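You operate a simulated robot arm through the tools that you are given. There is no shell and no other tool.

You are at the controls of a simulated robot arm. One attempt, no reset.

TASK
Make breadcrumbs from the two bread chunks by the grinder and tip them into the small green bowl.
Fine: push the bread down with the pusher, grind it all on to the tray, put pusher and tray on the island, spill nothing.

Only the result counts: the job must be done as asked and must still hold three seconds after the hand-in. Knocking over, shifting, dropping, spilling or breaking anything else fails it.

THE ROBOT
A 7-joint arm with a two-finger parallel gripper, fixed in place. Base frame: the origin is at the foot of the arm, x ahead of it, y to its left, z up. Readings come in m, rad, newtons and seconds.
Its first joint turns from -2.897 to 2.897 rad. Payload 4.4 kg.
The tool frame sits at the grasp point between the pads (the TCP): z along the fingers, y along the line on which they close. The tips reach 0.023 m beyond it. The gripper opens to 0.094 m. The fingers are 0.038 m wide and 0.01 m thick; the gripper's body (0.054 by 0.096 m) begins 0.039 m behind the TCP.
Orientation is told as [roll, pitch, yaw] about the base's x, y, z axes, in that order, counted from this pose: with the fingers straight down and closing along the base's y, the tool's x points along the base's -x, its y along +y and its z along -z.

THE INTERFACE
- The arm moves only by the tool nudge_tool. Its argument "plan" is a list of rows, each an object of numbers (a shift or turn left out is 0, a gripper value left out holds the last): "wx", "wy", "wz": the turn, a rotation vector about the tool's x, y, z in rad; "tx", "ty", "tz": the shift along the tool's x, y, z in m; "hand": the opening, from 0 (shut) to 1 (fully open). In form: [{"wx": .., "wy": .., "wz": .., "tx": .., "ty": .., "tz": .., "hand": ..}, ...]. A call has 1 to 20 rows; each row is the pose to reach, as a shift and turn from the pose commanded when the call began, along the tool's axes at that moment. A row lasts 0.2 s, in which the tool goes at most 0.05 m and 0.15 rad; a call with a longer step from one row to the next is refused whole, and so is a gripper value outside its range. A pose out of reach is approached as far as the arm can. The call stops where the force on the tool passes 40 N (or 10 N more than at its start, if that is more) or the arm is blocked; 0.2 s more then pass. Each finger travels about 0.072 m/s and halts on what it meets, pressing with about 26 N; the grip force reading is that of the motor and also rises with nothing between the fingers. The clock runs only during rows and for 0.2 s after the last one: add rows that repeat a pose to give the fingers time. The reply holds the time, the measured pose of the TCP, the force on the tool along the base axes, the opening and the grip force, in the units named above and with some noise, with the torque about the TCP (base axes, N m) and any sound that the robot's microphone picked up.
- Cameras (640 x 400 px; columns grow to the right, rows downward): "scene" is fixed at [0.3999, 0.6484, 1.5532]; the picture's right is [-0.75, -0.66, 0.00], its down [-0.32, 0.37, -0.87] and it looks along [0.57, -0.65, -0.49] (base axes); focal length 230 px, centre (320, 200). "wrist" rides on the gripper at [0.086, 0.016, -0.075] in the tool frame; the picture's right is [-0.18, 0.98, 0.00], its down [-0.58, -0.11, -0.81] and it looks along [-0.79, -0.15, 0.59] (tool axes); focal length 243 px, centre (320, 200). There is no depth. A picture from a camera that has moved, and an enlarged one, comes with that camera's place and axes in the base frame and with its lens.
- camera(camera): a new picture of that camera. The clock stands still meanwhile.
- zoom(camera, box): a new picture of the part [left, top, right, bottom] of that camera's present view, enlarged. The clock stands still meanwhile.
- hand_in(): hands the job in; it is judged then, once.

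Nothing tells you positions but the pictures and the camera data. Unless the task says otherwise, let go and move clear before handing in.

The tools are called after "Request:" as name(argument=value, ...) on one line, values as JSON. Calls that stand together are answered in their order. nudge_tool: Moves the arm, as the interface text tells. Its arguments: {"type":"object","properties":{"plan":{"type":"array"}},"required":["plan"]} The other tools are called the same way: camera (camera) takes a picture; zoom (camera, box) takes an enlarged picture of a part of a camera's view; hand_in () hands the job in.

At the start:

```text
time_s: 0.0
tcp_pos: [0.7029, 0.1464, 1.4851]
orientation: [-0.002, 0.0, -0.001]
ft_force: [-0.8, 0.3, -0.2]
moment: [0.02, 0.01, 0.0]
gripper_width: 0.0941
finger_force: 0.2
```

scene: 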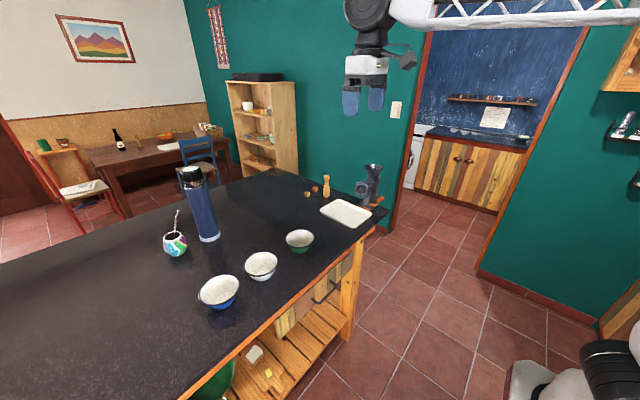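
wrist: 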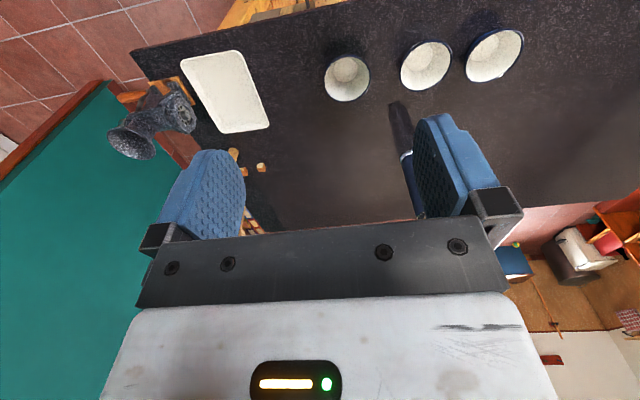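

I see a dark island with a meat grinder clamped at its far right end, a white tray, a wooden pusher, two bread chunks and three bowls, the green one nearest the tray. I'll look closer before moving.

Request:
zoom(camera="scene", box=[280, 150, 400, 250])

Request:
zoom(camera="scene", box=[150, 150, 330, 320])

Request:
zoom(camera="wrist", box=[100, 30, 300, 190])

```text
4.00 times, centred on (340, 200) of scene
camera zoom: at [0.3999, 0.6484, 1.5532], right [-0.75, -0.66, 0.0], down [-0.32, 0.37, -0.87], along [0.57, -0.65, -0.49], focal length 920 px, centre (240, 200)
```

zoom: 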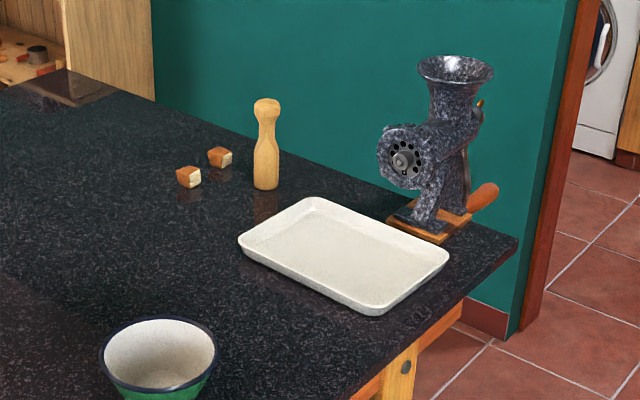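

```text
2.35 times, centred on (240, 235) of scene
camera zoom: at [0.3999, 0.6484, 1.5532], right [-0.75, -0.66, 0.0], down [-0.32, 0.37, -0.87], along [0.57, -0.65, -0.49], focal length 541 px, centre (508, 118)
```

zoom: 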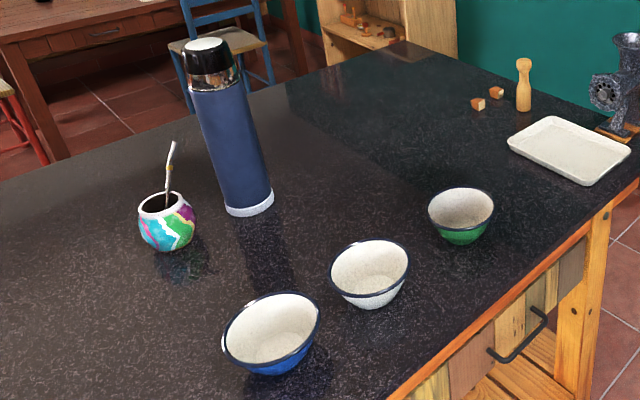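

```text
2.50 times, centred on (200, 110) of wrist
camera zoom: at [0.6182, 0.1622, 1.5604], right [0.18, 0.98, 0.0], down [0.58, -0.11, 0.81], along [0.79, -0.15, -0.59], focal length 606 px, centre (620, 425)
```

zoom: 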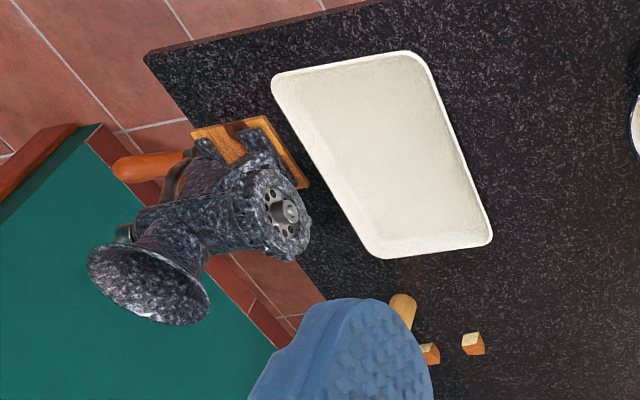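

The tray already sits under the grinder mouth (about x 0.89, y -0.2). The hopper rim is near (0.895, -0.314, 1.143), the bread near (1.22, -0.17) and (1.23, -0.25), and the green bowl near (0.92, 0.165). The bread is far out, so I'll test flipping the wrist first to have the camera on top when I tilt the tool outward.

Request:
nudge_tool(plan=[{"wz": 0.15}, {"wz": 0.3}, {"wz": 0.45}, {"wz": 0.6}, {"wz": 0.75}, {"wz": 0.9}, {"wz": 1.05}, {"wz": 1.2}, {"wz": 1.35}, {"wz": 1.5}])

```text
time_s: 2.2
tcp_pos: [0.7023, 0.1461, 1.4849]
orientation: [0.0, 0.0, -1.501]
ft_force: [-0.3, -1.0, 0.4]
moment: [-0.01, 0.0, -0.01]
gripper_width: 0.0941
finger_force: 0.0
```

Request:
nudge_tool(plan=[{"wz": 0.15}, {"wz": 0.3}, {"wz": 0.45}, {"wz": 0.6}, {"wz": 0.75}, {"wz": 0.9}, {"wz": 1.05}, {"wz": 1.2}, {"wz": 1.35}, {"wz": 1.5}, {"wz": 1.64}])

Request:
camera(camera="scene")

Request:
camera(camera="wrist")

```text
time_s: 4.6
tcp_pos: [0.705, 0.1464, 1.4841]
orientation: [0.0, 0.001, -2.799]
ft_force: [-0.1, -0.3, 0.0]
moment: [0.01, 0.0, -0.01]
gripper_width: 0.094
finger_force: 0.1
out of reach, approached as far as the arm can: row 9, 10, 11
```

```text
taken
```

scene: 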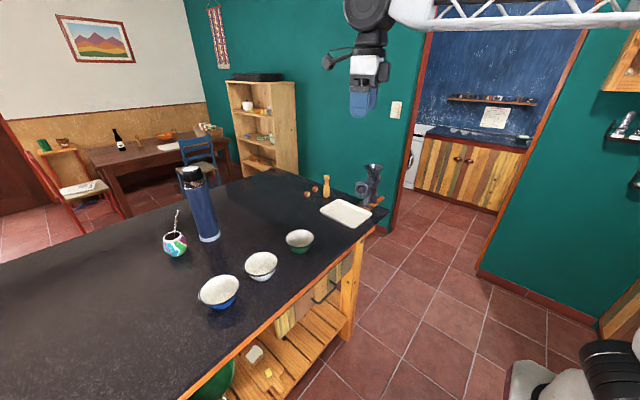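

```text
taken
camera wrist: at [0.7919, 0.1598, 1.56], right [0.16, -0.99, 0.0], down [-0.58, -0.09, 0.81], along [-0.8, -0.13, -0.59], focal length 243 px, centre (320, 200)
```

wrist: 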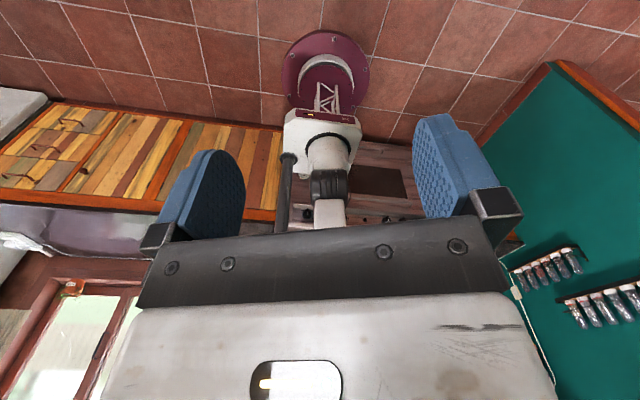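

The wrist flip nearly reaches π, which is enough once the arm swings toward -y. Next I'll move out toward the bread with the tool tilted outward, to test reach while staying high.

Request:
nudge_tool(plan=[{"tx": 0.032, "ty": 0.023, "tz": 0.021, "wy": 0.075}, {"tx": 0.064, "ty": 0.046, "tz": 0.042, "wy": 0.15}, {"tx": 0.096, "ty": 0.069, "tz": 0.063, "wy": 0.225}, {"tx": 0.128, "ty": 0.092, "tz": 0.084, "wy": 0.3}, {"tx": 0.16, "ty": 0.115, "tz": 0.105, "wy": 0.375}, {"tx": 0.192, "ty": 0.138, "tz": 0.126, "wy": 0.45}, {"tx": 0.224, "ty": 0.161, "tz": 0.147, "wy": 0.525}, {"tx": 0.256, "ty": 0.184, "tz": 0.168, "wy": 0.6}, {"tx": 0.288, "ty": 0.207, "tz": 0.189, "wy": 0.675}, {"tx": 0.32, "ty": 0.23, "tz": 0.21, "wy": 0.75}, {"tx": 0.352, "ty": 0.253, "tz": 0.231, "wy": 0.825}, {"tx": 0.384, "ty": 0.276, "tz": 0.252, "wy": 0.9}, {"tx": 0.416, "ty": 0.299, "tz": 0.273, "wy": 0.975}, {"tx": 0.448, "ty": 0.322, "tz": 0.294, "wy": 1.05}])

Request:
camera(camera="scene")

Request:
camera(camera="wrist")

```text
time_s: 7.6
tcp_pos: [1.2339, -0.0047, 1.1948]
orientation: [0.002, 1.051, -2.797]
ft_force: [-0.8, -0.4, 1.3]
moment: [-0.03, 0.06, 0.0]
gripper_width: 0.0942
finger_force: 0.0
```

```text
taken
```

scene: 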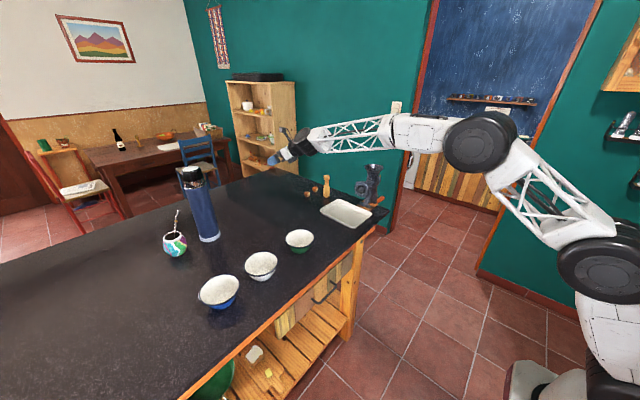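

```text
taken
camera wrist: at [1.2202, -0.0272, 1.3068], right [0.24, -0.96, -0.16], down [-0.97, -0.23, -0.11], along [0.06, 0.18, -0.98], focal length 243 px, centre (320, 200)
```

wrist: 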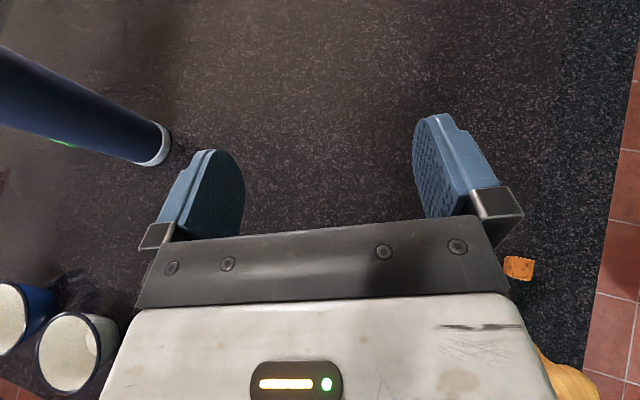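

The arm reaches 1.23 m out with the tool tilted 60°, camera on top looking down. I'll align the tool pointing with +x and step back to map the bread, pusher and grinder from above.

Request:
nudge_tool(plan=[{"tx": -0.01, "ty": 0.0174, "tz": -0.0336, "wx": -0.05, "wz": 0.0285}, {"tx": -0.02, "ty": 0.0347, "tz": -0.067, "wx": -0.1, "wz": 0.057}, {"tx": -0.03, "ty": 0.052, "tz": -0.1007, "wx": -0.149, "wz": 0.0853}, {"tx": -0.04, "ty": 0.0694, "tz": -0.134, "wx": -0.198, "wz": 0.114}, {"tx": -0.05, "ty": 0.0868, "tz": -0.168, "wx": -0.248, "wz": 0.142}, {"tx": -0.061, "ty": 0.104, "tz": -0.2015, "wx": -0.297, "wz": 0.17}, {"tx": -0.071, "ty": 0.1215, "tz": -0.235, "wx": -0.347, "wz": 0.199}])

Request:
camera(camera="wrist")

Request:
camera(camera="scene")

```text
time_s: 9.2
tcp_pos: [1.0507, -0.2019, 1.2455]
orientation: [-0.001, 1.049, 3.084]
ft_force: [0.5, -0.3, -1.1]
moment: [0.01, -0.04, 0.03]
gripper_width: 0.0941
finger_force: 0.0
```

```text
taken
camera wrist: at [1.0293, -0.2169, 1.3581], right [-0.15, -0.98, -0.16], down [-0.98, 0.17, -0.1], along [0.13, 0.14, -0.98], focal length 243 px, centre (320, 200)
```

wrist: 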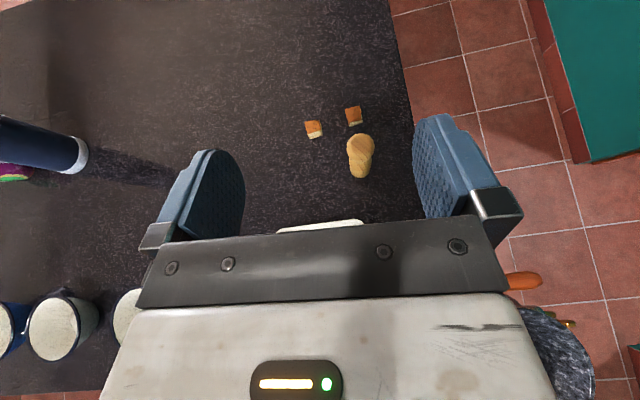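

```text
taken
```

scene: 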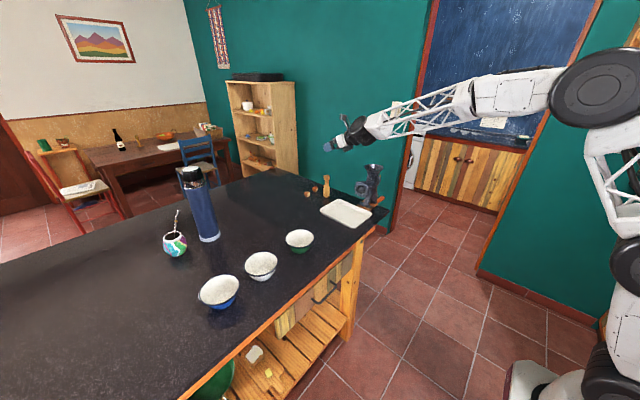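

Request:
zoom(camera="wrist", box=[280, 80, 400, 200])

Request:
zoom(camera="wrist", box=[480, 240, 640, 400])

Request:
zoom(camera="scene", box=[300, 155, 390, 235])

```text
3.33 times, centred on (340, 140) of wrist
camera zoom: at [1.0293, -0.2169, 1.3581], right [-0.15, -0.98, -0.16], down [-0.98, 0.17, -0.1], along [0.13, 0.14, -0.98], focal length 809 px, centre (253, 400)
```

zoom: 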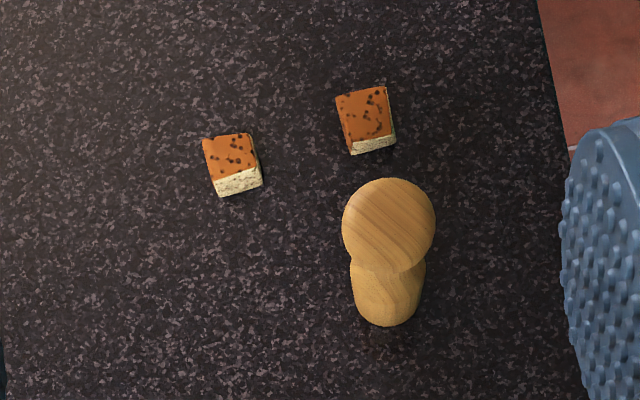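

```text
2.50 times, centred on (560, 320) of wrist
camera zoom: at [1.0293, -0.2169, 1.3581], right [-0.15, -0.98, -0.16], down [-0.98, 0.17, -0.1], along [0.13, 0.14, -0.98], focal length 606 px, centre (-280, -100)
```

zoom: 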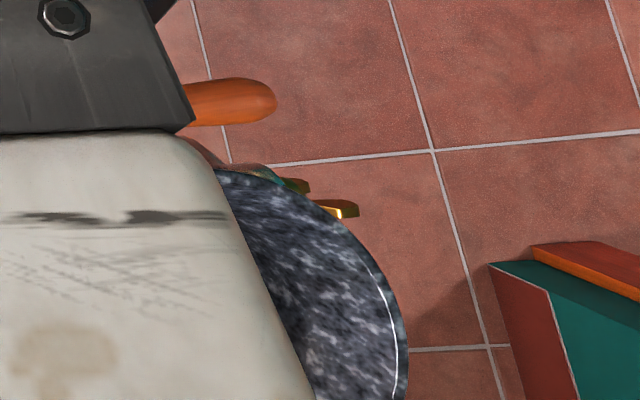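

```text
5.00 times, centred on (345, 195) of scene
camera zoom: at [0.3999, 0.6484, 1.5532], right [-0.75, -0.66, 0.0], down [-0.32, 0.37, -0.87], along [0.57, -0.65, -0.49], focal length 1150 px, centre (195, 225)
```

zoom: 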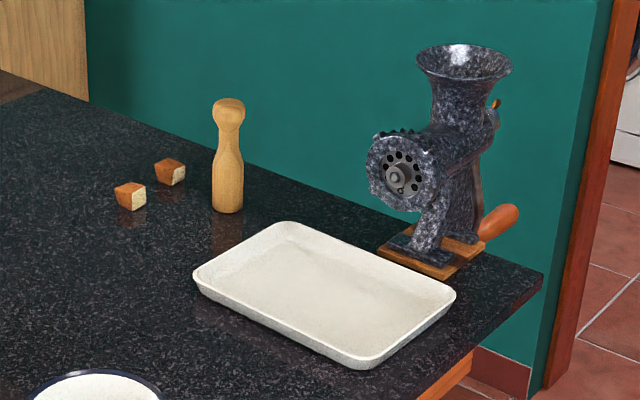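

From above I place the pusher at about (1.129, -0.237), with the bread at about (1.212, -0.166) and (1.22, -0.24) and the counter top near z 0.93. The pusher stands in front of one bread chunk, so I'll move it to a clear spot first. I'm lining up behind it now.

Request:
nudge_tool(plan=[{"tx": -0.0355, "ty": -0.005, "tz": 0.011, "wx": -0.085, "wz": 0.049}, {"tx": -0.071, "ty": -0.01, "tz": 0.022, "wx": -0.17, "wz": 0.098}, {"tx": -0.1065, "ty": -0.015, "tz": 0.0335, "wx": -0.255, "wz": 0.146}, {"tx": -0.1421, "ty": -0.0202, "tz": 0.0446, "wx": -0.34, "wz": 0.195}])

Request:
camera(camera="wrist")

Request:
camera(camera="scene")

```text
time_s: 10.2
tcp_pos: [1.019, -0.1793, 1.1007]
orientation: [-0.001, 1.051, 2.69]
ft_force: [-0.2, 1.0, 0.7]
moment: [0.0, 0.04, -0.01]
gripper_width: 0.094
finger_force: 0.1
out of reach, approached as far as the arm can: row 2
```

```text
taken
camera wrist: at [0.9941, -0.1848, 1.2129], right [-0.51, -0.84, -0.16], down [-0.84, 0.53, -0.1], along [0.17, 0.08, -0.98], focal length 243 px, centre (320, 200)
```

wrist: 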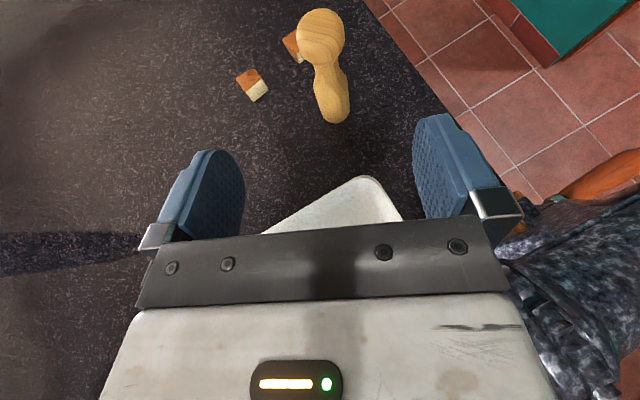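

```text
taken
```

scene: 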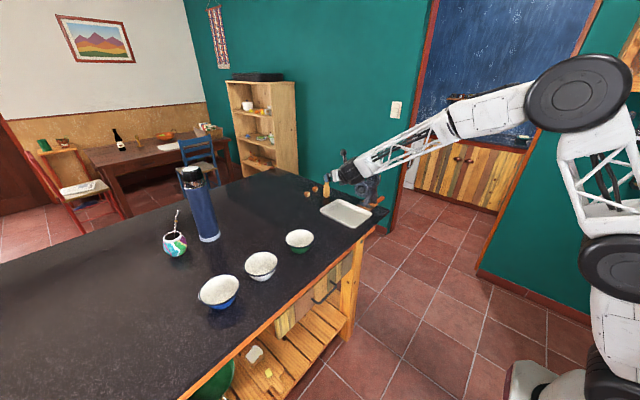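

The pusher axis is at (1.130, -0.236), and I'm aligned behind it with fingers open. I'll drop to neck height and slide forward so the fingers straddle it.

Request:
nudge_tool(plan=[{"tx": -0.035, "tz": 0.02}, {"tx": -0.07, "tz": 0.0401}, {"tx": -0.0555, "ty": 0.0008, "tz": 0.0655}, {"tx": -0.041, "ty": 0.0015, "tz": 0.0908}, {"tx": -0.0265, "ty": 0.0022, "tz": 0.1162}])

Request:
camera(camera="wrist")

Request:
zoom(camera="scene", box=[290, 150, 400, 230])

```text
time_s: 11.4
tcp_pos: [1.0977, -0.2179, 1.0202]
orientation: [0.001, 1.05, 2.692]
ft_force: [0.3, -0.8, -0.6]
moment: [0.01, 0.01, 0.05]
gripper_width: 0.0942
finger_force: 0.1
```

```text
taken
camera wrist: at [1.0717, -0.2244, 1.1327], right [-0.51, -0.85, -0.16], down [-0.84, 0.53, -0.1], along [0.17, 0.08, -0.98], focal length 243 px, centre (320, 200)
```

wrist: 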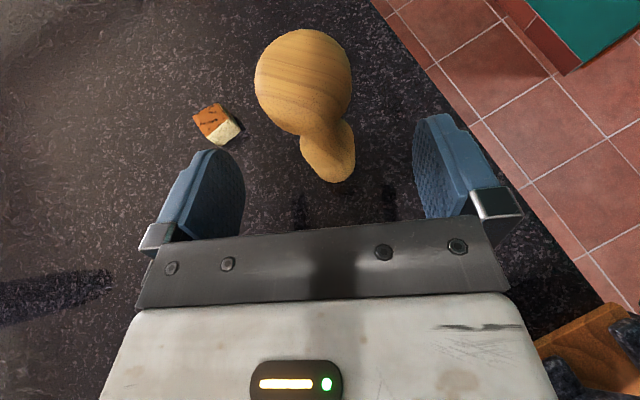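

```text
5.00 times, centred on (345, 190) of scene
camera zoom: at [0.3999, 0.6484, 1.5532], right [-0.75, -0.66, 0.0], down [-0.32, 0.37, -0.87], along [0.57, -0.65, -0.49], focal length 1150 px, centre (195, 250)
```

zoom: 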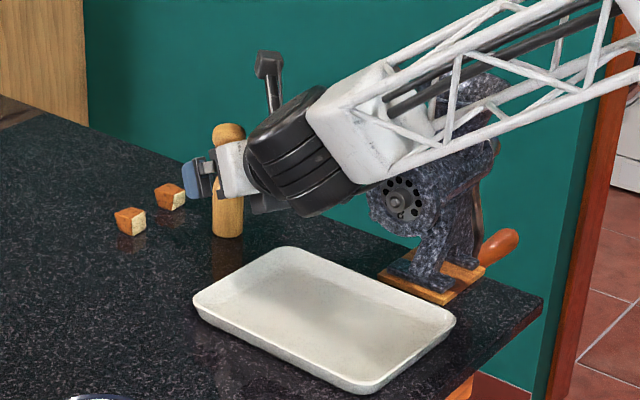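

The pusher is centred between the fingers. I'll move the last 29 mm and close.

Request:
nudge_tool(plan=[{"tx": 0.0072, "ty": 0.001, "tz": 0.0126}, {"tx": 0.0145, "ty": 0.0018, "tz": 0.0253}, {"tx": 0.0145, "ty": 0.0018, "tz": 0.0253, "hand": 0.5}, {"tx": 0.0145, "ty": 0.0018, "tz": 0.0253, "hand": 0.5}, {"tx": 0.0145, "ty": 0.0018, "tz": 0.0253, "hand": 0.2}, {"tx": 0.0145, "ty": 0.0018, "tz": 0.0253, "hand": 0}, {"tx": 0.0145, "ty": 0.0018, "tz": 0.0253, "hand": 0}, {"tx": 0.0145, "ty": 0.0018, "tz": 0.0253, "hand": 0}])

Request:
camera(camera="wrist")

Request:
zoom(camera="scene", box=[290, 150, 400, 230])

```text
time_s: 13.2
tcp_pos: [1.1214, -0.2329, 1.0193]
orientation: [0.001, 1.05, 2.693]
ft_force: [0.0, 0.1, 0.7]
moment: [-0.02, 0.01, 0.04]
gripper_width: 0.0341
finger_force: 25.8
```

```text
taken
camera wrist: at [1.0965, -0.2389, 1.132], right [-0.51, -0.85, -0.16], down [-0.84, 0.53, -0.1], along [0.17, 0.08, -0.98], focal length 243 px, centre (320, 200)
```

wrist: 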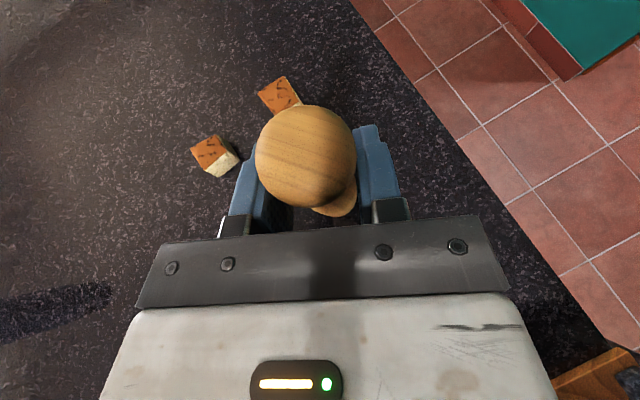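

```text
5.00 times, centred on (345, 190) of scene
camera zoom: at [0.3999, 0.6484, 1.5532], right [-0.75, -0.66, 0.0], down [-0.32, 0.37, -0.87], along [0.57, -0.65, -0.49], focal length 1150 px, centre (195, 250)
```

zoom: 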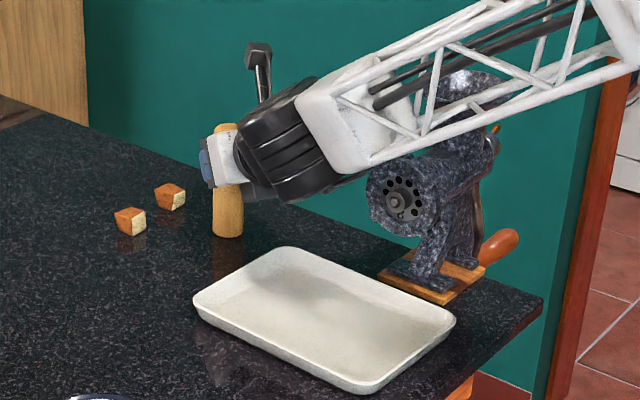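

The pusher is gripped (34 mm). I'll lift it and carry it to a clear spot near (1.13, 0.02).

Request:
nudge_tool(plan=[{"tx": 0.026, "tz": -0.0149, "hand": 0}, {"tx": 0.0521, "tz": -0.0298, "hand": 0}, {"tx": 0.0443, "ty": -0.0325, "tz": -0.0435, "wx": 0.0434, "wz": -0.0249, "hand": 0}, {"tx": 0.0364, "ty": -0.065, "tz": -0.0572, "wx": 0.0868, "wz": -0.0497, "hand": 0}, {"tx": 0.0286, "ty": -0.0975, "tz": -0.0709, "wx": 0.1302, "wz": -0.0746, "hand": 0}, {"tx": 0.0208, "ty": -0.13, "tz": -0.0846, "wx": 0.1736, "wz": -0.0994, "hand": 0}, {"tx": 0.013, "ty": -0.1625, "tz": -0.0983, "wx": 0.217, "wz": -0.1243, "hand": 0}, {"tx": 0.0051, "ty": -0.195, "tz": -0.112, "wx": 0.2604, "wz": -0.1492, "hand": 0}, {"tx": -0.0027, "ty": -0.2276, "tz": -0.1257, "wx": 0.304, "wz": -0.174, "hand": 0}])

Request:
camera(camera="wrist")

Request:
camera(camera="scene")

```text
time_s: 15.2
tcp_pos: [1.1215, 0.0188, 1.082]
orientation: [-0.002, 1.05, 3.041]
ft_force: [0.2, 0.4, -0.9]
moment: [0.0, 0.02, -0.02]
gripper_width: 0.0339
finger_force: 26.1
```

```text
taken
camera wrist: at [1.0995, 0.0057, 1.1946], right [-0.19, -0.97, -0.16], down [-0.97, 0.21, -0.1], along [0.13, 0.14, -0.98], focal length 243 px, centre (320, 200)
```

wrist: 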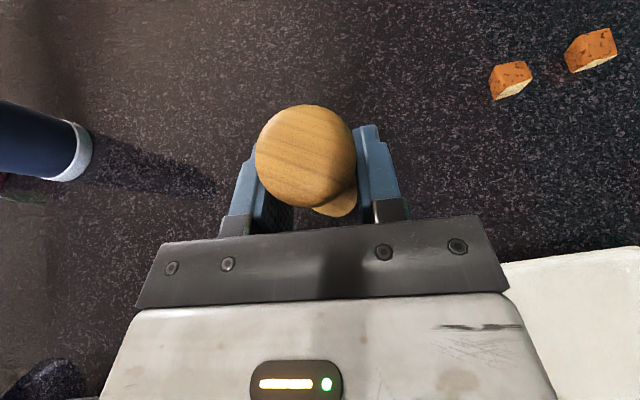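

```text
taken
```

scene: 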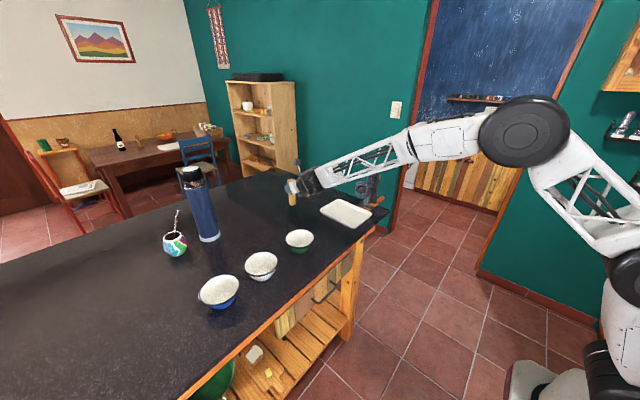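

The pusher is over a clear patch of counter. I'll lower it to the same height it was lifted from.

Request:
nudge_tool(plan=[{"tx": -0.0174, "tz": 0.0099, "hand": 0}, {"tx": -0.0347, "tz": 0.0199, "hand": 0}, {"tx": -0.046, "tz": 0.0263, "hand": 0}, {"tx": -0.0512, "tz": 0.0293, "hand": 0}, {"tx": -0.0512, "tz": 0.0293, "hand": 0}])

Request:
zoom(camera="scene", box=[260, 160, 350, 230])

```text
time_s: 16.4
tcp_pos: [1.1208, 0.0201, 1.0227]
orientation: [0.001, 1.051, 3.041]
ft_force: [0.0, -0.3, -0.3]
moment: [-0.02, 0.04, -0.05]
gripper_width: 0.0338
finger_force: 25.8
```

```text
5.71 times, centred on (305, 195) of scene
camera zoom: at [0.3999, 0.6484, 1.5532], right [-0.75, -0.66, 0.0], down [-0.32, 0.37, -0.87], along [0.57, -0.65, -0.49], focal length 1315 px, centre (406, 229)
```

zoom: 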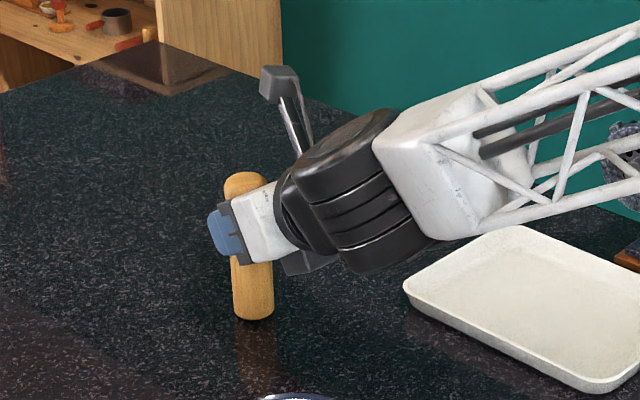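

Request:
nudge_tool(plan=[{"tx": -0.0009, "tz": 0.0005, "hand": 0}, {"tx": -0.0017, "tz": 0.001, "hand": 0}, {"tx": -0.0017, "tz": 0.001, "hand": 0}])

```text
time_s: 17.2
tcp_pos: [1.1206, 0.0191, 1.0202]
orientation: [0.0, 1.049, 3.042]
ft_force: [0.2, -0.8, -0.5]
moment: [0.0, 0.0, 0.01]
gripper_width: 0.0339
finger_force: 26.2
```

Request:
nudge_tool(plan=[{"tx": -0.0009, "tz": 0.0005, "hand": 0}, {"tx": -0.0009, "tz": 0.0005, "hand": 0}])

Request:
zoom(camera="scene", box=[270, 180, 320, 220])

```text
time_s: 17.8
tcp_pos: [1.1216, 0.0191, 1.0197]
orientation: [0.0, 1.051, 3.042]
ft_force: [0.4, -0.8, 2.4]
moment: [-0.01, -0.04, 0.0]
gripper_width: 0.0337
finger_force: 26.1
```

```text
10.00 times, centred on (295, 200) of scene
camera zoom: at [0.3999, 0.6484, 1.5532], right [-0.75, -0.66, 0.0], down [-0.32, 0.37, -0.87], along [0.57, -0.65, -0.49], focal length 2301 px, centre (570, 200)
```

zoom: 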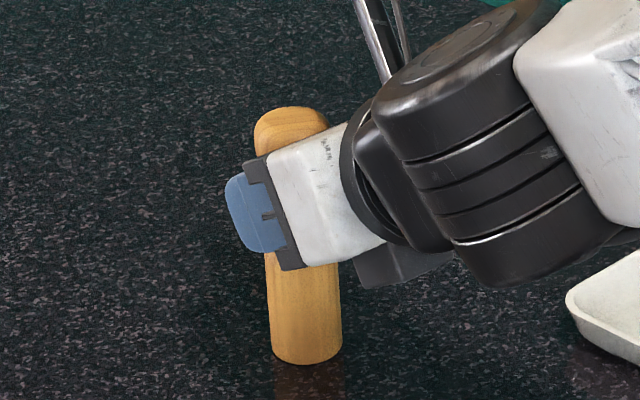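

I feel a light touch of about 2 N, so the pusher stands on the counter. I'll open and back straight away.

Request:
nudge_tool(plan=[{"hand": 0.45}, {"hand": 0.6}, {"hand": 0.8}, {"hand": 1}, {"hand": 1}, {"tx": -0.01, "tz": -0.0174, "hand": 1}, {"tx": -0.02, "tz": -0.0347, "hand": 1}, {"tx": -0.035, "tz": -0.061, "hand": 1}, {"tx": -0.05, "tz": -0.087, "hand": 1}, {"tx": -0.06, "tz": -0.104, "hand": 1}])

Request:
camera(camera="wrist")

Request:
camera(camera="scene")

```text
time_s: 20.0
tcp_pos: [1.0023, 0.0304, 1.0189]
orientation: [0.0, 1.05, 3.041]
ft_force: [-1.1, 0.6, -1.1]
moment: [-0.01, 0.0, 0.01]
gripper_width: 0.0937
finger_force: 0.1
```

```text
taken
camera wrist: at [0.9798, 0.0167, 1.1319], right [-0.19, -0.97, -0.16], down [-0.97, 0.21, -0.1], along [0.13, 0.14, -0.98], focal length 243 px, centre (320, 200)
```

wrist: 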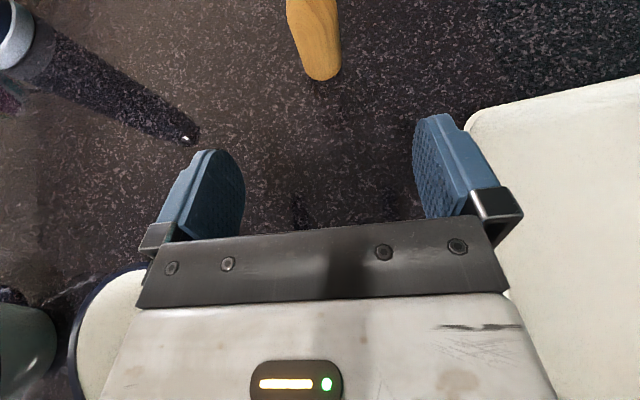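

```text
taken
```

scene: 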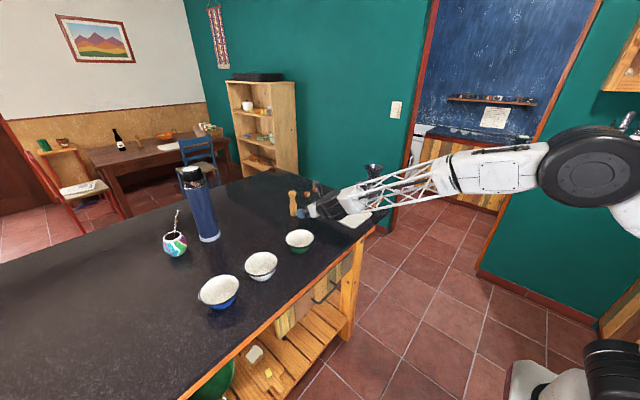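

The pusher stands at about (1.129, 0.018), clear of everything. Next I'll rise and move over to the nearer bread chunk.

Request:
nudge_tool(plan=[{"tx": 0.0347, "tz": -0.0199, "hand": 1}, {"tx": 0.0694, "tz": -0.0397, "hand": 1}, {"tx": 0.0838, "ty": 0.0333, "tz": -0.0145, "hand": 1}, {"tx": 0.0983, "ty": 0.0665, "tz": 0.0108, "hand": 1}, {"tx": 0.1127, "ty": 0.0998, "tz": 0.036, "hand": 1}, {"tx": 0.1272, "ty": 0.133, "tz": 0.0613, "hand": 1}, {"tx": 0.1416, "ty": 0.1663, "tz": 0.0865, "hand": 1}])

Request:
camera(camera="wrist")

Request:
zoom(camera="scene", box=[260, 130, 400, 230])

```text
time_s: 21.6
tcp_pos: [1.1297, -0.1509, 1.0981]
orientation: [-0.002, 1.048, 3.04]
ft_force: [0.5, -0.6, 0.2]
moment: [0.01, 0.0, 0.03]
gripper_width: 0.0937
finger_force: 0.0
```

```text
taken
camera wrist: at [1.1077, -0.165, 1.2099], right [-0.19, -0.97, -0.16], down [-0.97, 0.21, -0.1], along [0.13, 0.14, -0.98], focal length 243 px, centre (320, 200)
```

wrist: 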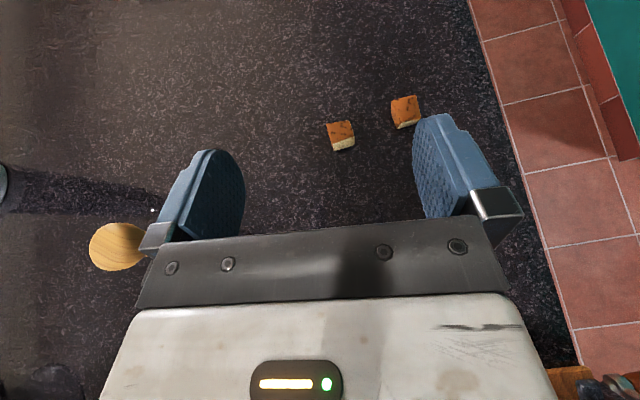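

```text
4.00 times, centred on (330, 180) of scene
camera zoom: at [0.3999, 0.6484, 1.5532], right [-0.75, -0.66, 0.0], down [-0.32, 0.37, -0.87], along [0.57, -0.65, -0.49], focal length 920 px, centre (280, 280)
```

zoom: 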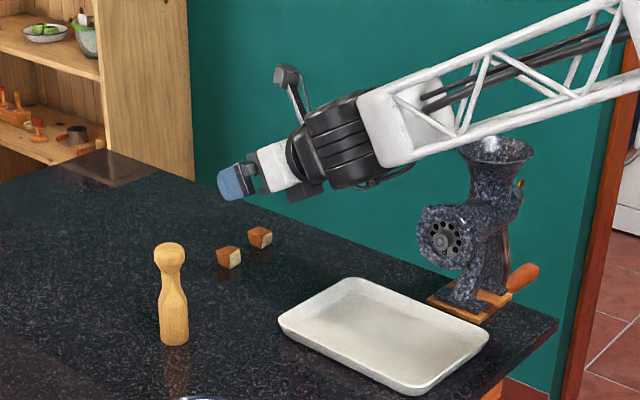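

The bread pieces are now located at (1.207, -0.166) and (1.2185, -0.239). I'll narrow the opening so I miss the second chunk, and descend to hover over the first.

Request:
nudge_tool(plan=[{"tx": -0.0163, "ty": 0.0023, "tz": 0.0372, "wx": -0.0144, "wz": 0.0083, "hand": 0.66}, {"tx": -0.0326, "ty": 0.0045, "tz": 0.0744, "wx": -0.0289, "wz": 0.0167, "hand": 0.66}, {"tx": -0.0489, "ty": 0.0068, "tz": 0.1116, "wx": -0.0433, "wz": 0.025, "hand": 0.66}])

Request:
camera(camera="wrist")

Request:
zoom(camera="scene", box=[260, 130, 400, 230])

```text
time_s: 22.4
tcp_pos: [1.2026, -0.1639, 1.0024]
orientation: [-0.002, 1.053, 2.991]
ft_force: [0.0, -0.2, 1.3]
moment: [0.02, 0.1, -0.04]
gripper_width: 0.062
finger_force: 0.1
```

```text
taken
camera wrist: at [1.1809, -0.1773, 1.1147], right [-0.24, -0.96, -0.16], down [-0.96, 0.25, -0.1], along [0.14, 0.13, -0.98], focal length 243 px, centre (320, 200)
```

wrist: 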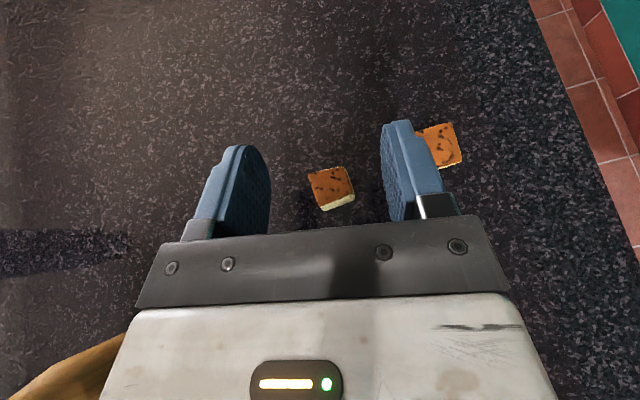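

```text
4.00 times, centred on (330, 180) of scene
camera zoom: at [0.3999, 0.6484, 1.5532], right [-0.75, -0.66, 0.0], down [-0.32, 0.37, -0.87], along [0.57, -0.65, -0.49], focal length 920 px, centre (280, 280)
```

zoom: 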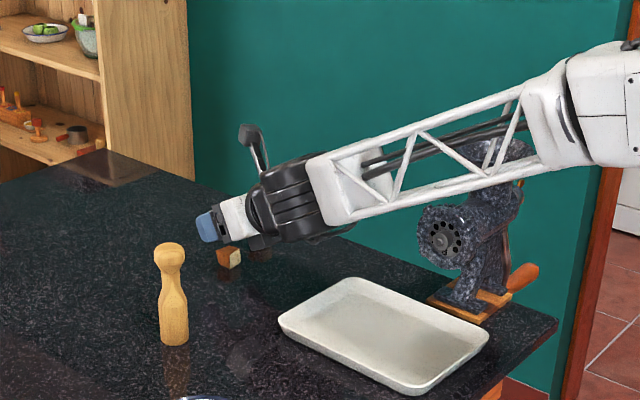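

Request:
nudge_tool(plan=[{"tx": -0.0115, "tz": 0.0071, "hand": 0.66}, {"tx": -0.023, "tz": 0.0142, "hand": 0.66}, {"tx": -0.03, "tz": 0.0186, "hand": 0.66}])

Request:
camera(camera="wrist")

Request:
zoom(camera="scene", box=[290, 150, 370, 210])

```text
time_s: 23.2
tcp_pos: [1.2041, -0.1612, 0.9651]
orientation: [0.0, 1.051, 2.991]
ft_force: [0.2, -0.5, 0.2]
moment: [0.03, 0.0, 0.01]
gripper_width: 0.0622
finger_force: 0.1
```

```text
taken
camera wrist: at [1.1812, -0.1757, 1.0781], right [-0.24, -0.96, -0.16], down [-0.96, 0.25, -0.1], along [0.14, 0.13, -0.98], focal length 243 px, centre (320, 200)
```

wrist: 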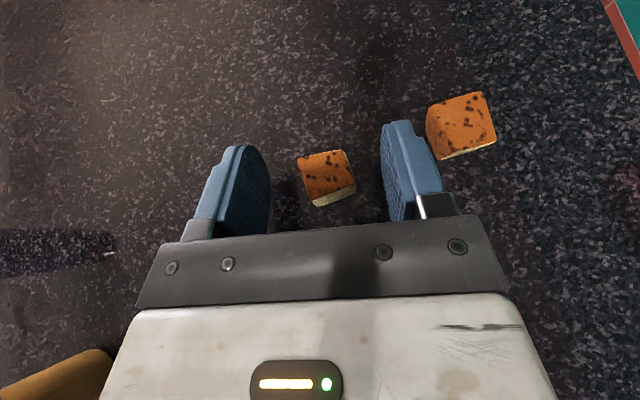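

```text
6.67 times, centred on (330, 180) of scene
camera zoom: at [0.3999, 0.6484, 1.5532], right [-0.75, -0.66, 0.0], down [-0.32, 0.37, -0.87], along [0.57, -0.65, -0.49], focal length 1534 px, centre (253, 333)
```

zoom: 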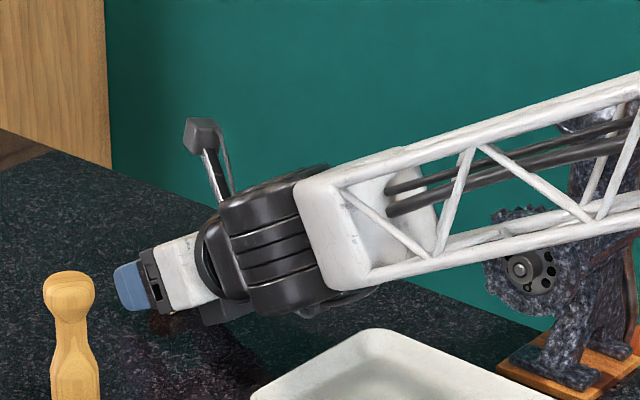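

Request:
nudge_tool(plan=[{"tx": -0.0026, "tz": 0.0015, "hand": 0.66}, {"tx": -0.0026, "tz": 0.0015, "hand": 0.4}, {"tx": -0.0026, "tz": 0.0015, "hand": 0.2}, {"tx": -0.0026, "tz": 0.0015, "hand": 0.1}, {"tx": -0.0026, "tz": 0.0015, "hand": 0}, {"tx": -0.0026, "tz": 0.0015, "hand": 0}])

Request:
camera(camera="wrist")

```text
time_s: 24.6
tcp_pos: [1.2038, -0.1626, 0.9615]
orientation: [-0.001, 1.05, 2.991]
ft_force: [0.4, -0.5, 0.5]
moment: [-0.03, 0.02, 0.02]
gripper_width: 0.0262
finger_force: 26.3
```

```text
taken
camera wrist: at [1.1808, -0.176, 1.0748], right [-0.24, -0.96, -0.16], down [-0.96, 0.25, -0.1], along [0.14, 0.13, -0.98], focal length 243 px, centre (320, 200)
```

wrist: 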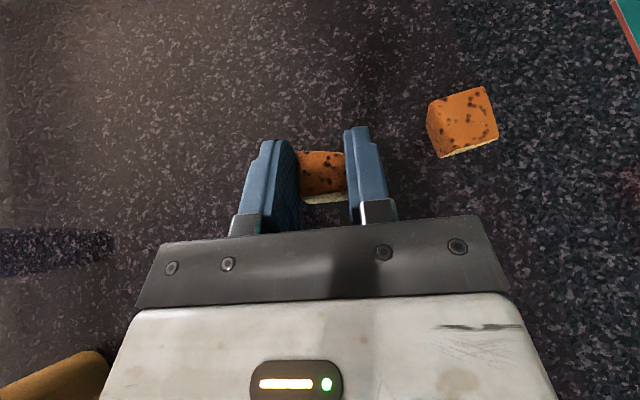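

The bread is gripped, 26 mm across and sitting flush. I'll lift it to z of about 1.20 and carry it to above the hopper.

Request:
nudge_tool(plan=[{"tx": 0.0347, "tz": -0.0199, "hand": 0}, {"tx": 0.0694, "tz": -0.0398, "hand": 0}, {"tx": 0.1041, "tz": -0.0597, "hand": 0}, {"tx": 0.1388, "tz": -0.0796, "hand": 0}, {"tx": 0.1735, "tz": -0.0995, "hand": 0}, {"tx": 0.2082, "tz": -0.1194, "hand": 0}, {"tx": 0.1879, "ty": 0.0264, "tz": -0.1548, "hand": 0, "wx": -0.0248, "wz": 0.0142}, {"tx": 0.1676, "ty": 0.0528, "tz": -0.1902, "hand": 0, "wx": -0.0496, "wz": 0.0284}, {"tx": 0.1473, "ty": 0.0792, "tz": -0.2256, "hand": 0, "wx": -0.0744, "wz": 0.0426}, {"tx": 0.127, "ty": 0.1056, "tz": -0.261, "hand": 0, "wx": -0.0992, "wz": 0.0568}, {"tx": 0.1067, "ty": 0.132, "tz": -0.2963, "hand": 0, "wx": -0.124, "wz": 0.071}, {"tx": 0.0864, "ty": 0.1585, "tz": -0.3317, "hand": 0, "wx": -0.1488, "wz": 0.0853}, {"tx": 0.0661, "ty": 0.1849, "tz": -0.3671, "hand": 0, "wx": -0.1735, "wz": 0.0995}])

Request:
camera(camera="wrist")

Request:
zoom(camera="scene", box=[290, 100, 450, 220])

```text
time_s: 27.4
tcp_pos: [0.8943, -0.3012, 1.2031]
orientation: [-0.002, 1.049, 2.791]
ft_force: [0.6, 0.3, -0.2]
moment: [-0.01, 0.0, 0.01]
gripper_width: 0.0266
finger_force: 26.2
out of reach, approached as far as the arm can: row 3, 4, 5, 6, 7, 8
```

```text
taken
camera wrist: at [0.8691, -0.3102, 1.3157], right [-0.42, -0.89, -0.16], down [-0.89, 0.44, -0.1], along [0.16, 0.1, -0.98], focal length 243 px, centre (320, 200)
```

wrist: 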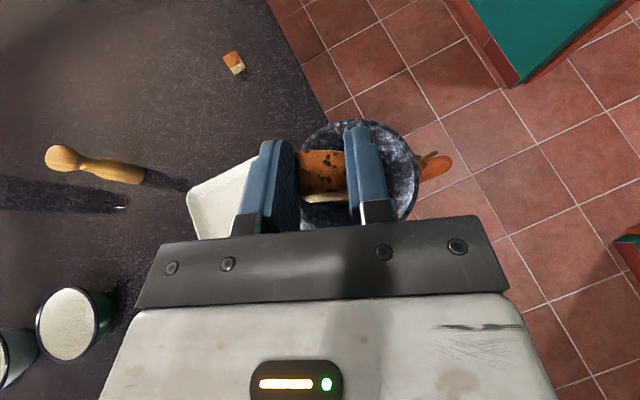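

```text
3.33 times, centred on (370, 160) of scene
camera zoom: at [0.3999, 0.6484, 1.5532], right [-0.75, -0.66, 0.0], down [-0.32, 0.37, -0.87], along [0.57, -0.65, -0.49], focal length 767 px, centre (153, 333)
```

zoom: 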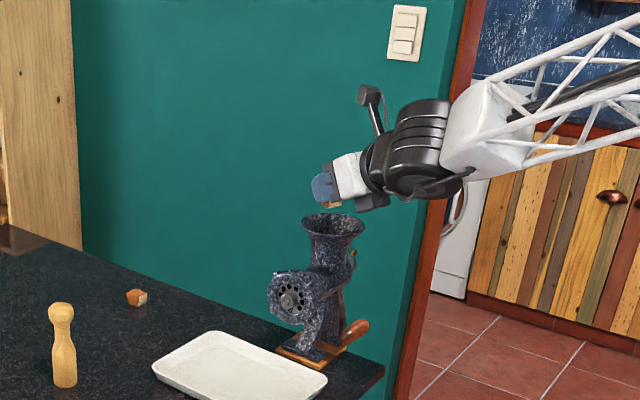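

Request:
zoom(camera="wrist", box=[220, 90, 460, 240])

```text
2.67 times, centred on (340, 165) of wrist
camera zoom: at [0.8691, -0.3102, 1.3157], right [-0.42, -0.89, -0.16], down [-0.89, 0.44, -0.1], along [0.16, 0.1, -0.98], focal length 647 px, centre (267, 293)
```

zoom: 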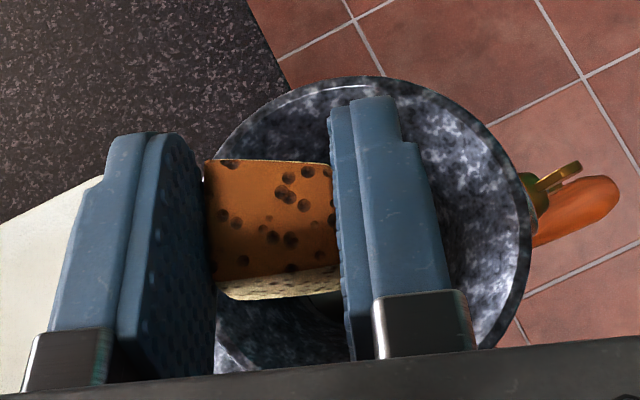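

The hopper rim centre measures (0.897, -0.320, 1.143) with a radius of 46 mm. I'll centre the bread over it, lower it, and release.

Request:
nudge_tool(plan=[{"tx": -0.011, "ty": 0.0086, "tz": 0.0069, "hand": 0}, {"tx": -0.022, "ty": 0.0172, "tz": 0.0138, "hand": 0}, {"tx": -0.022, "ty": 0.0172, "tz": 0.0138, "hand": 0}])

Request:
zoom(camera="wrist", box=[220, 90, 460, 240])

Request:
zoom(camera="scene", box=[330, 120, 410, 180])

```text
time_s: 28.2
tcp_pos: [0.888, -0.3205, 1.1778]
orientation: [0.001, 1.049, 2.794]
ft_force: [0.1, 0.8, -0.3]
moment: [0.01, -0.01, -0.03]
gripper_width: 0.0264
finger_force: 26.2
```

```text
2.67 times, centred on (340, 165) of wrist
camera zoom: at [0.864, -0.3282, 1.2903], right [-0.42, -0.89, -0.16], down [-0.89, 0.44, -0.1], along [0.16, 0.1, -0.98], focal length 647 px, centre (267, 293)
```

zoom: 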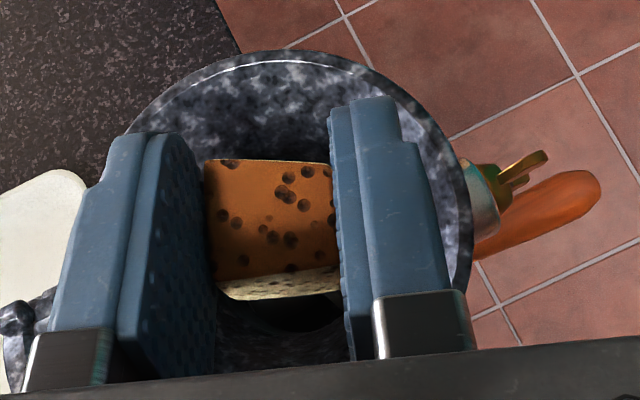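

```text
6.67 times, centred on (370, 150) of scene
camera zoom: at [0.3999, 0.6484, 1.5532], right [-0.75, -0.66, 0.0], down [-0.32, 0.37, -0.87], along [0.57, -0.65, -0.49], focal length 1534 px, centre (-13, 533)
```

zoom: 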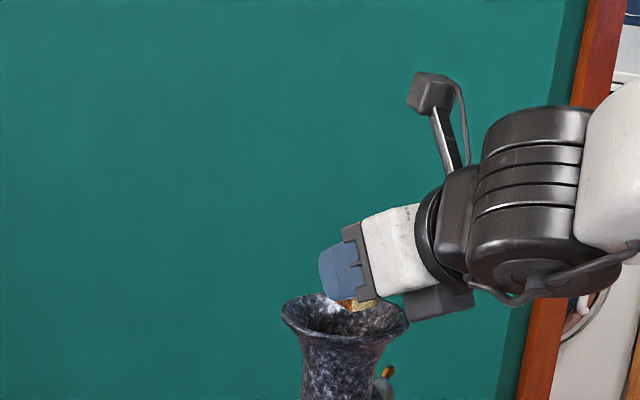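

Request:
nudge_tool(plan=[{"hand": 0.4}, {"hand": 0.55}, {"hand": 0.65}, {"hand": 0.65}, {"hand": 0.65}])

Request:
zoom(camera="wrist", box=[220, 90, 460, 240])

Request:
zoom(camera="scene", box=[330, 120, 410, 180])

```text
time_s: 29.4
tcp_pos: [0.8886, -0.3209, 1.1772]
orientation: [0.001, 1.05, 2.793]
ft_force: [-0.1, 0.1, -0.3]
moment: [-0.01, 0.02, 0.04]
gripper_width: 0.061
finger_force: 0.0
```

```text
2.67 times, centred on (340, 165) of wrist
camera zoom: at [0.8641, -0.3281, 1.2902], right [-0.42, -0.89, -0.16], down [-0.89, 0.44, -0.1], along [0.16, 0.1, -0.98], focal length 647 px, centre (267, 293)
```

zoom: 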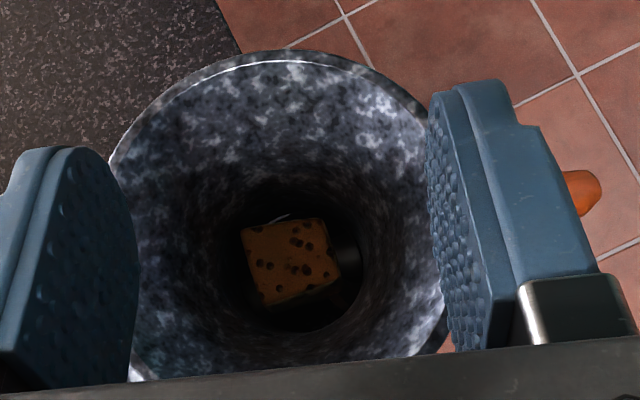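

```text
6.67 times, centred on (370, 150) of scene
camera zoom: at [0.3999, 0.6484, 1.5532], right [-0.75, -0.66, 0.0], down [-0.32, 0.37, -0.87], along [0.57, -0.65, -0.49], focal length 1534 px, centre (-13, 533)
```

zoom: 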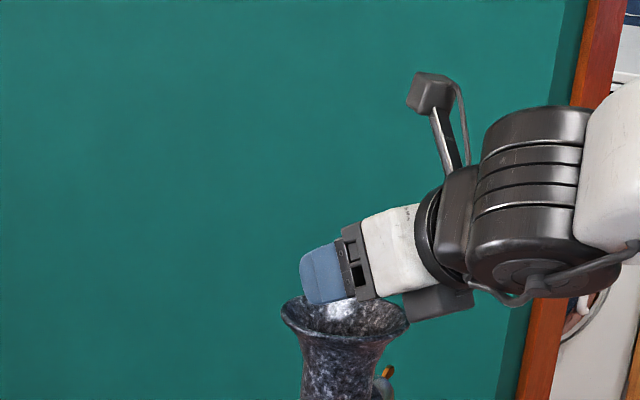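

The first chunk is down in the throat of the hopper. Next I'll go back out for the second chunk at (1.2185, -0.239).

Request:
nudge_tool(plan=[{"tx": 0.0195, "tz": -0.0112, "hand": 0.66}, {"tx": 0.039, "tz": -0.0224, "hand": 0.66}, {"tx": 0.041, "ty": -0.0339, "tz": 0.0092, "wx": -0.0125, "wz": 0.0072, "hand": 0.66}, {"tx": 0.043, "ty": -0.0678, "tz": 0.0408, "wx": -0.025, "wz": 0.0143, "hand": 0.66}, {"tx": 0.045, "ty": -0.1018, "tz": 0.0723, "wx": -0.0375, "wz": 0.0215, "hand": 0.66}, {"tx": 0.047, "ty": -0.1357, "tz": 0.1039, "wx": -0.05, "wz": 0.0286, "hand": 0.66}, {"tx": 0.0489, "ty": -0.1696, "tz": 0.1355, "wx": -0.0625, "wz": 0.0358, "hand": 0.66}])

Request:
camera(camera="wrist")

Request:
zoom(camera="scene", box=[260, 110, 420, 230])

```text
time_s: 31.0
tcp_pos: [1.0821, -0.2103, 1.1487]
orientation: [-0.002, 1.051, 2.719]
ft_force: [-0.4, 0.2, 0.1]
moment: [0.02, 0.01, 0.0]
gripper_width: 0.062
finger_force: 0.1
out of reach, approached as far as the arm can: row 2
```

```text
taken
camera wrist: at [1.0554, -0.2158, 1.2622], right [-0.49, -0.86, -0.16], down [-0.86, 0.5, -0.1], along [0.17, 0.09, -0.98], focal length 243 px, centre (320, 200)
```

wrist: 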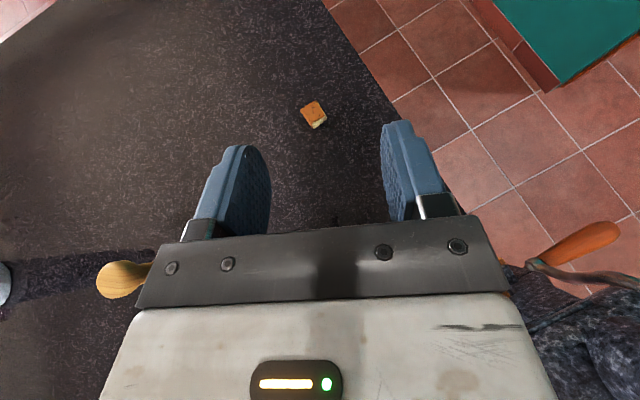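

```text
3.33 times, centred on (340, 170) of scene
camera zoom: at [0.3999, 0.6484, 1.5532], right [-0.75, -0.66, 0.0], down [-0.32, 0.37, -0.87], along [0.57, -0.65, -0.49], focal length 767 px, centre (253, 300)
```

zoom: 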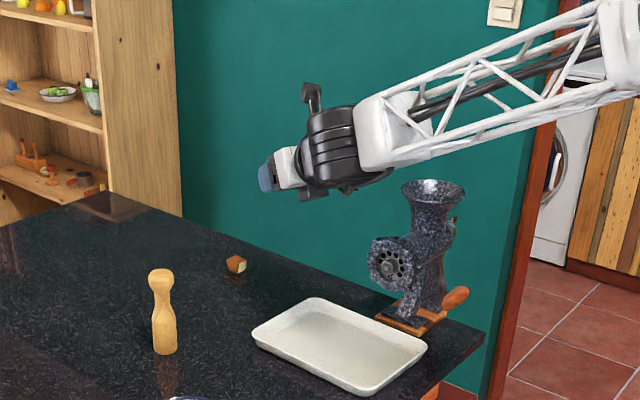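

Request:
nudge_tool(plan=[{"tx": -0.0131, "ty": -0.0078, "tz": 0.037, "hand": 0.78}, {"tx": -0.0262, "ty": -0.0156, "tz": 0.0741, "hand": 0.78}, {"tx": -0.0392, "ty": -0.0233, "tz": 0.1111, "hand": 0.78}, {"tx": -0.0523, "ty": -0.0311, "tz": 0.1482, "hand": 0.78}, {"tx": -0.0654, "ty": -0.0389, "tz": 0.1852, "hand": 0.78}])

Request:
camera(camera="wrist")

Request:
zoom(camera="scene", box=[280, 130, 400, 220])

```text
time_s: 32.2
tcp_pos: [1.2123, -0.2247, 1.0041]
orientation: [-0.002, 1.053, 2.719]
ft_force: [0.0, 0.5, 0.8]
moment: [0.04, 0.07, 0.04]
gripper_width: 0.0735
finger_force: 0.1
```

```text
taken
camera wrist: at [1.1865, -0.2306, 1.117], right [-0.48, -0.86, -0.16], down [-0.86, 0.5, -0.11], along [0.17, 0.09, -0.98], focal length 243 px, centre (320, 200)
```

wrist: 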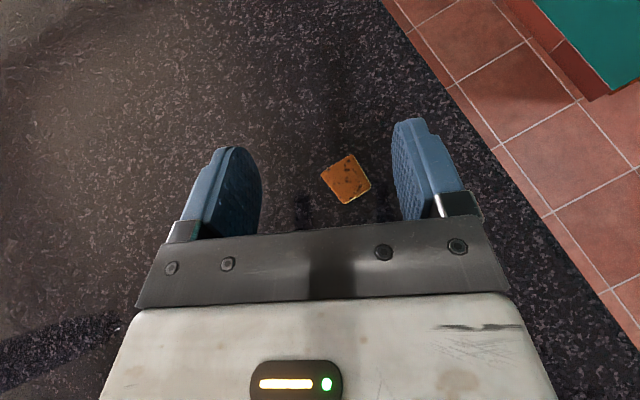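

```text
4.44 times, centred on (340, 175) of scene
camera zoom: at [0.3999, 0.6484, 1.5532], right [-0.75, -0.66, 0.0], down [-0.32, 0.37, -0.87], along [0.57, -0.65, -0.49], focal length 1022 px, centre (231, 311)
```

zoom: 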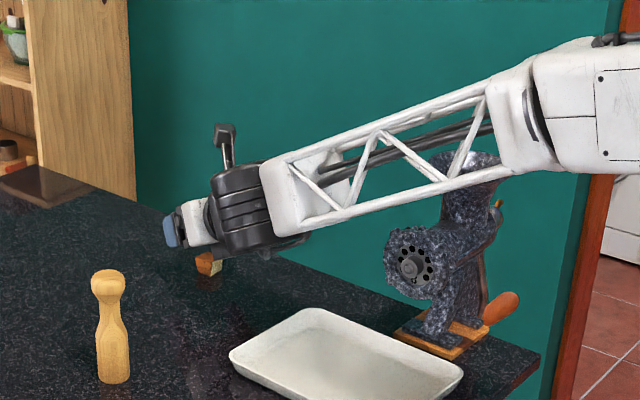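

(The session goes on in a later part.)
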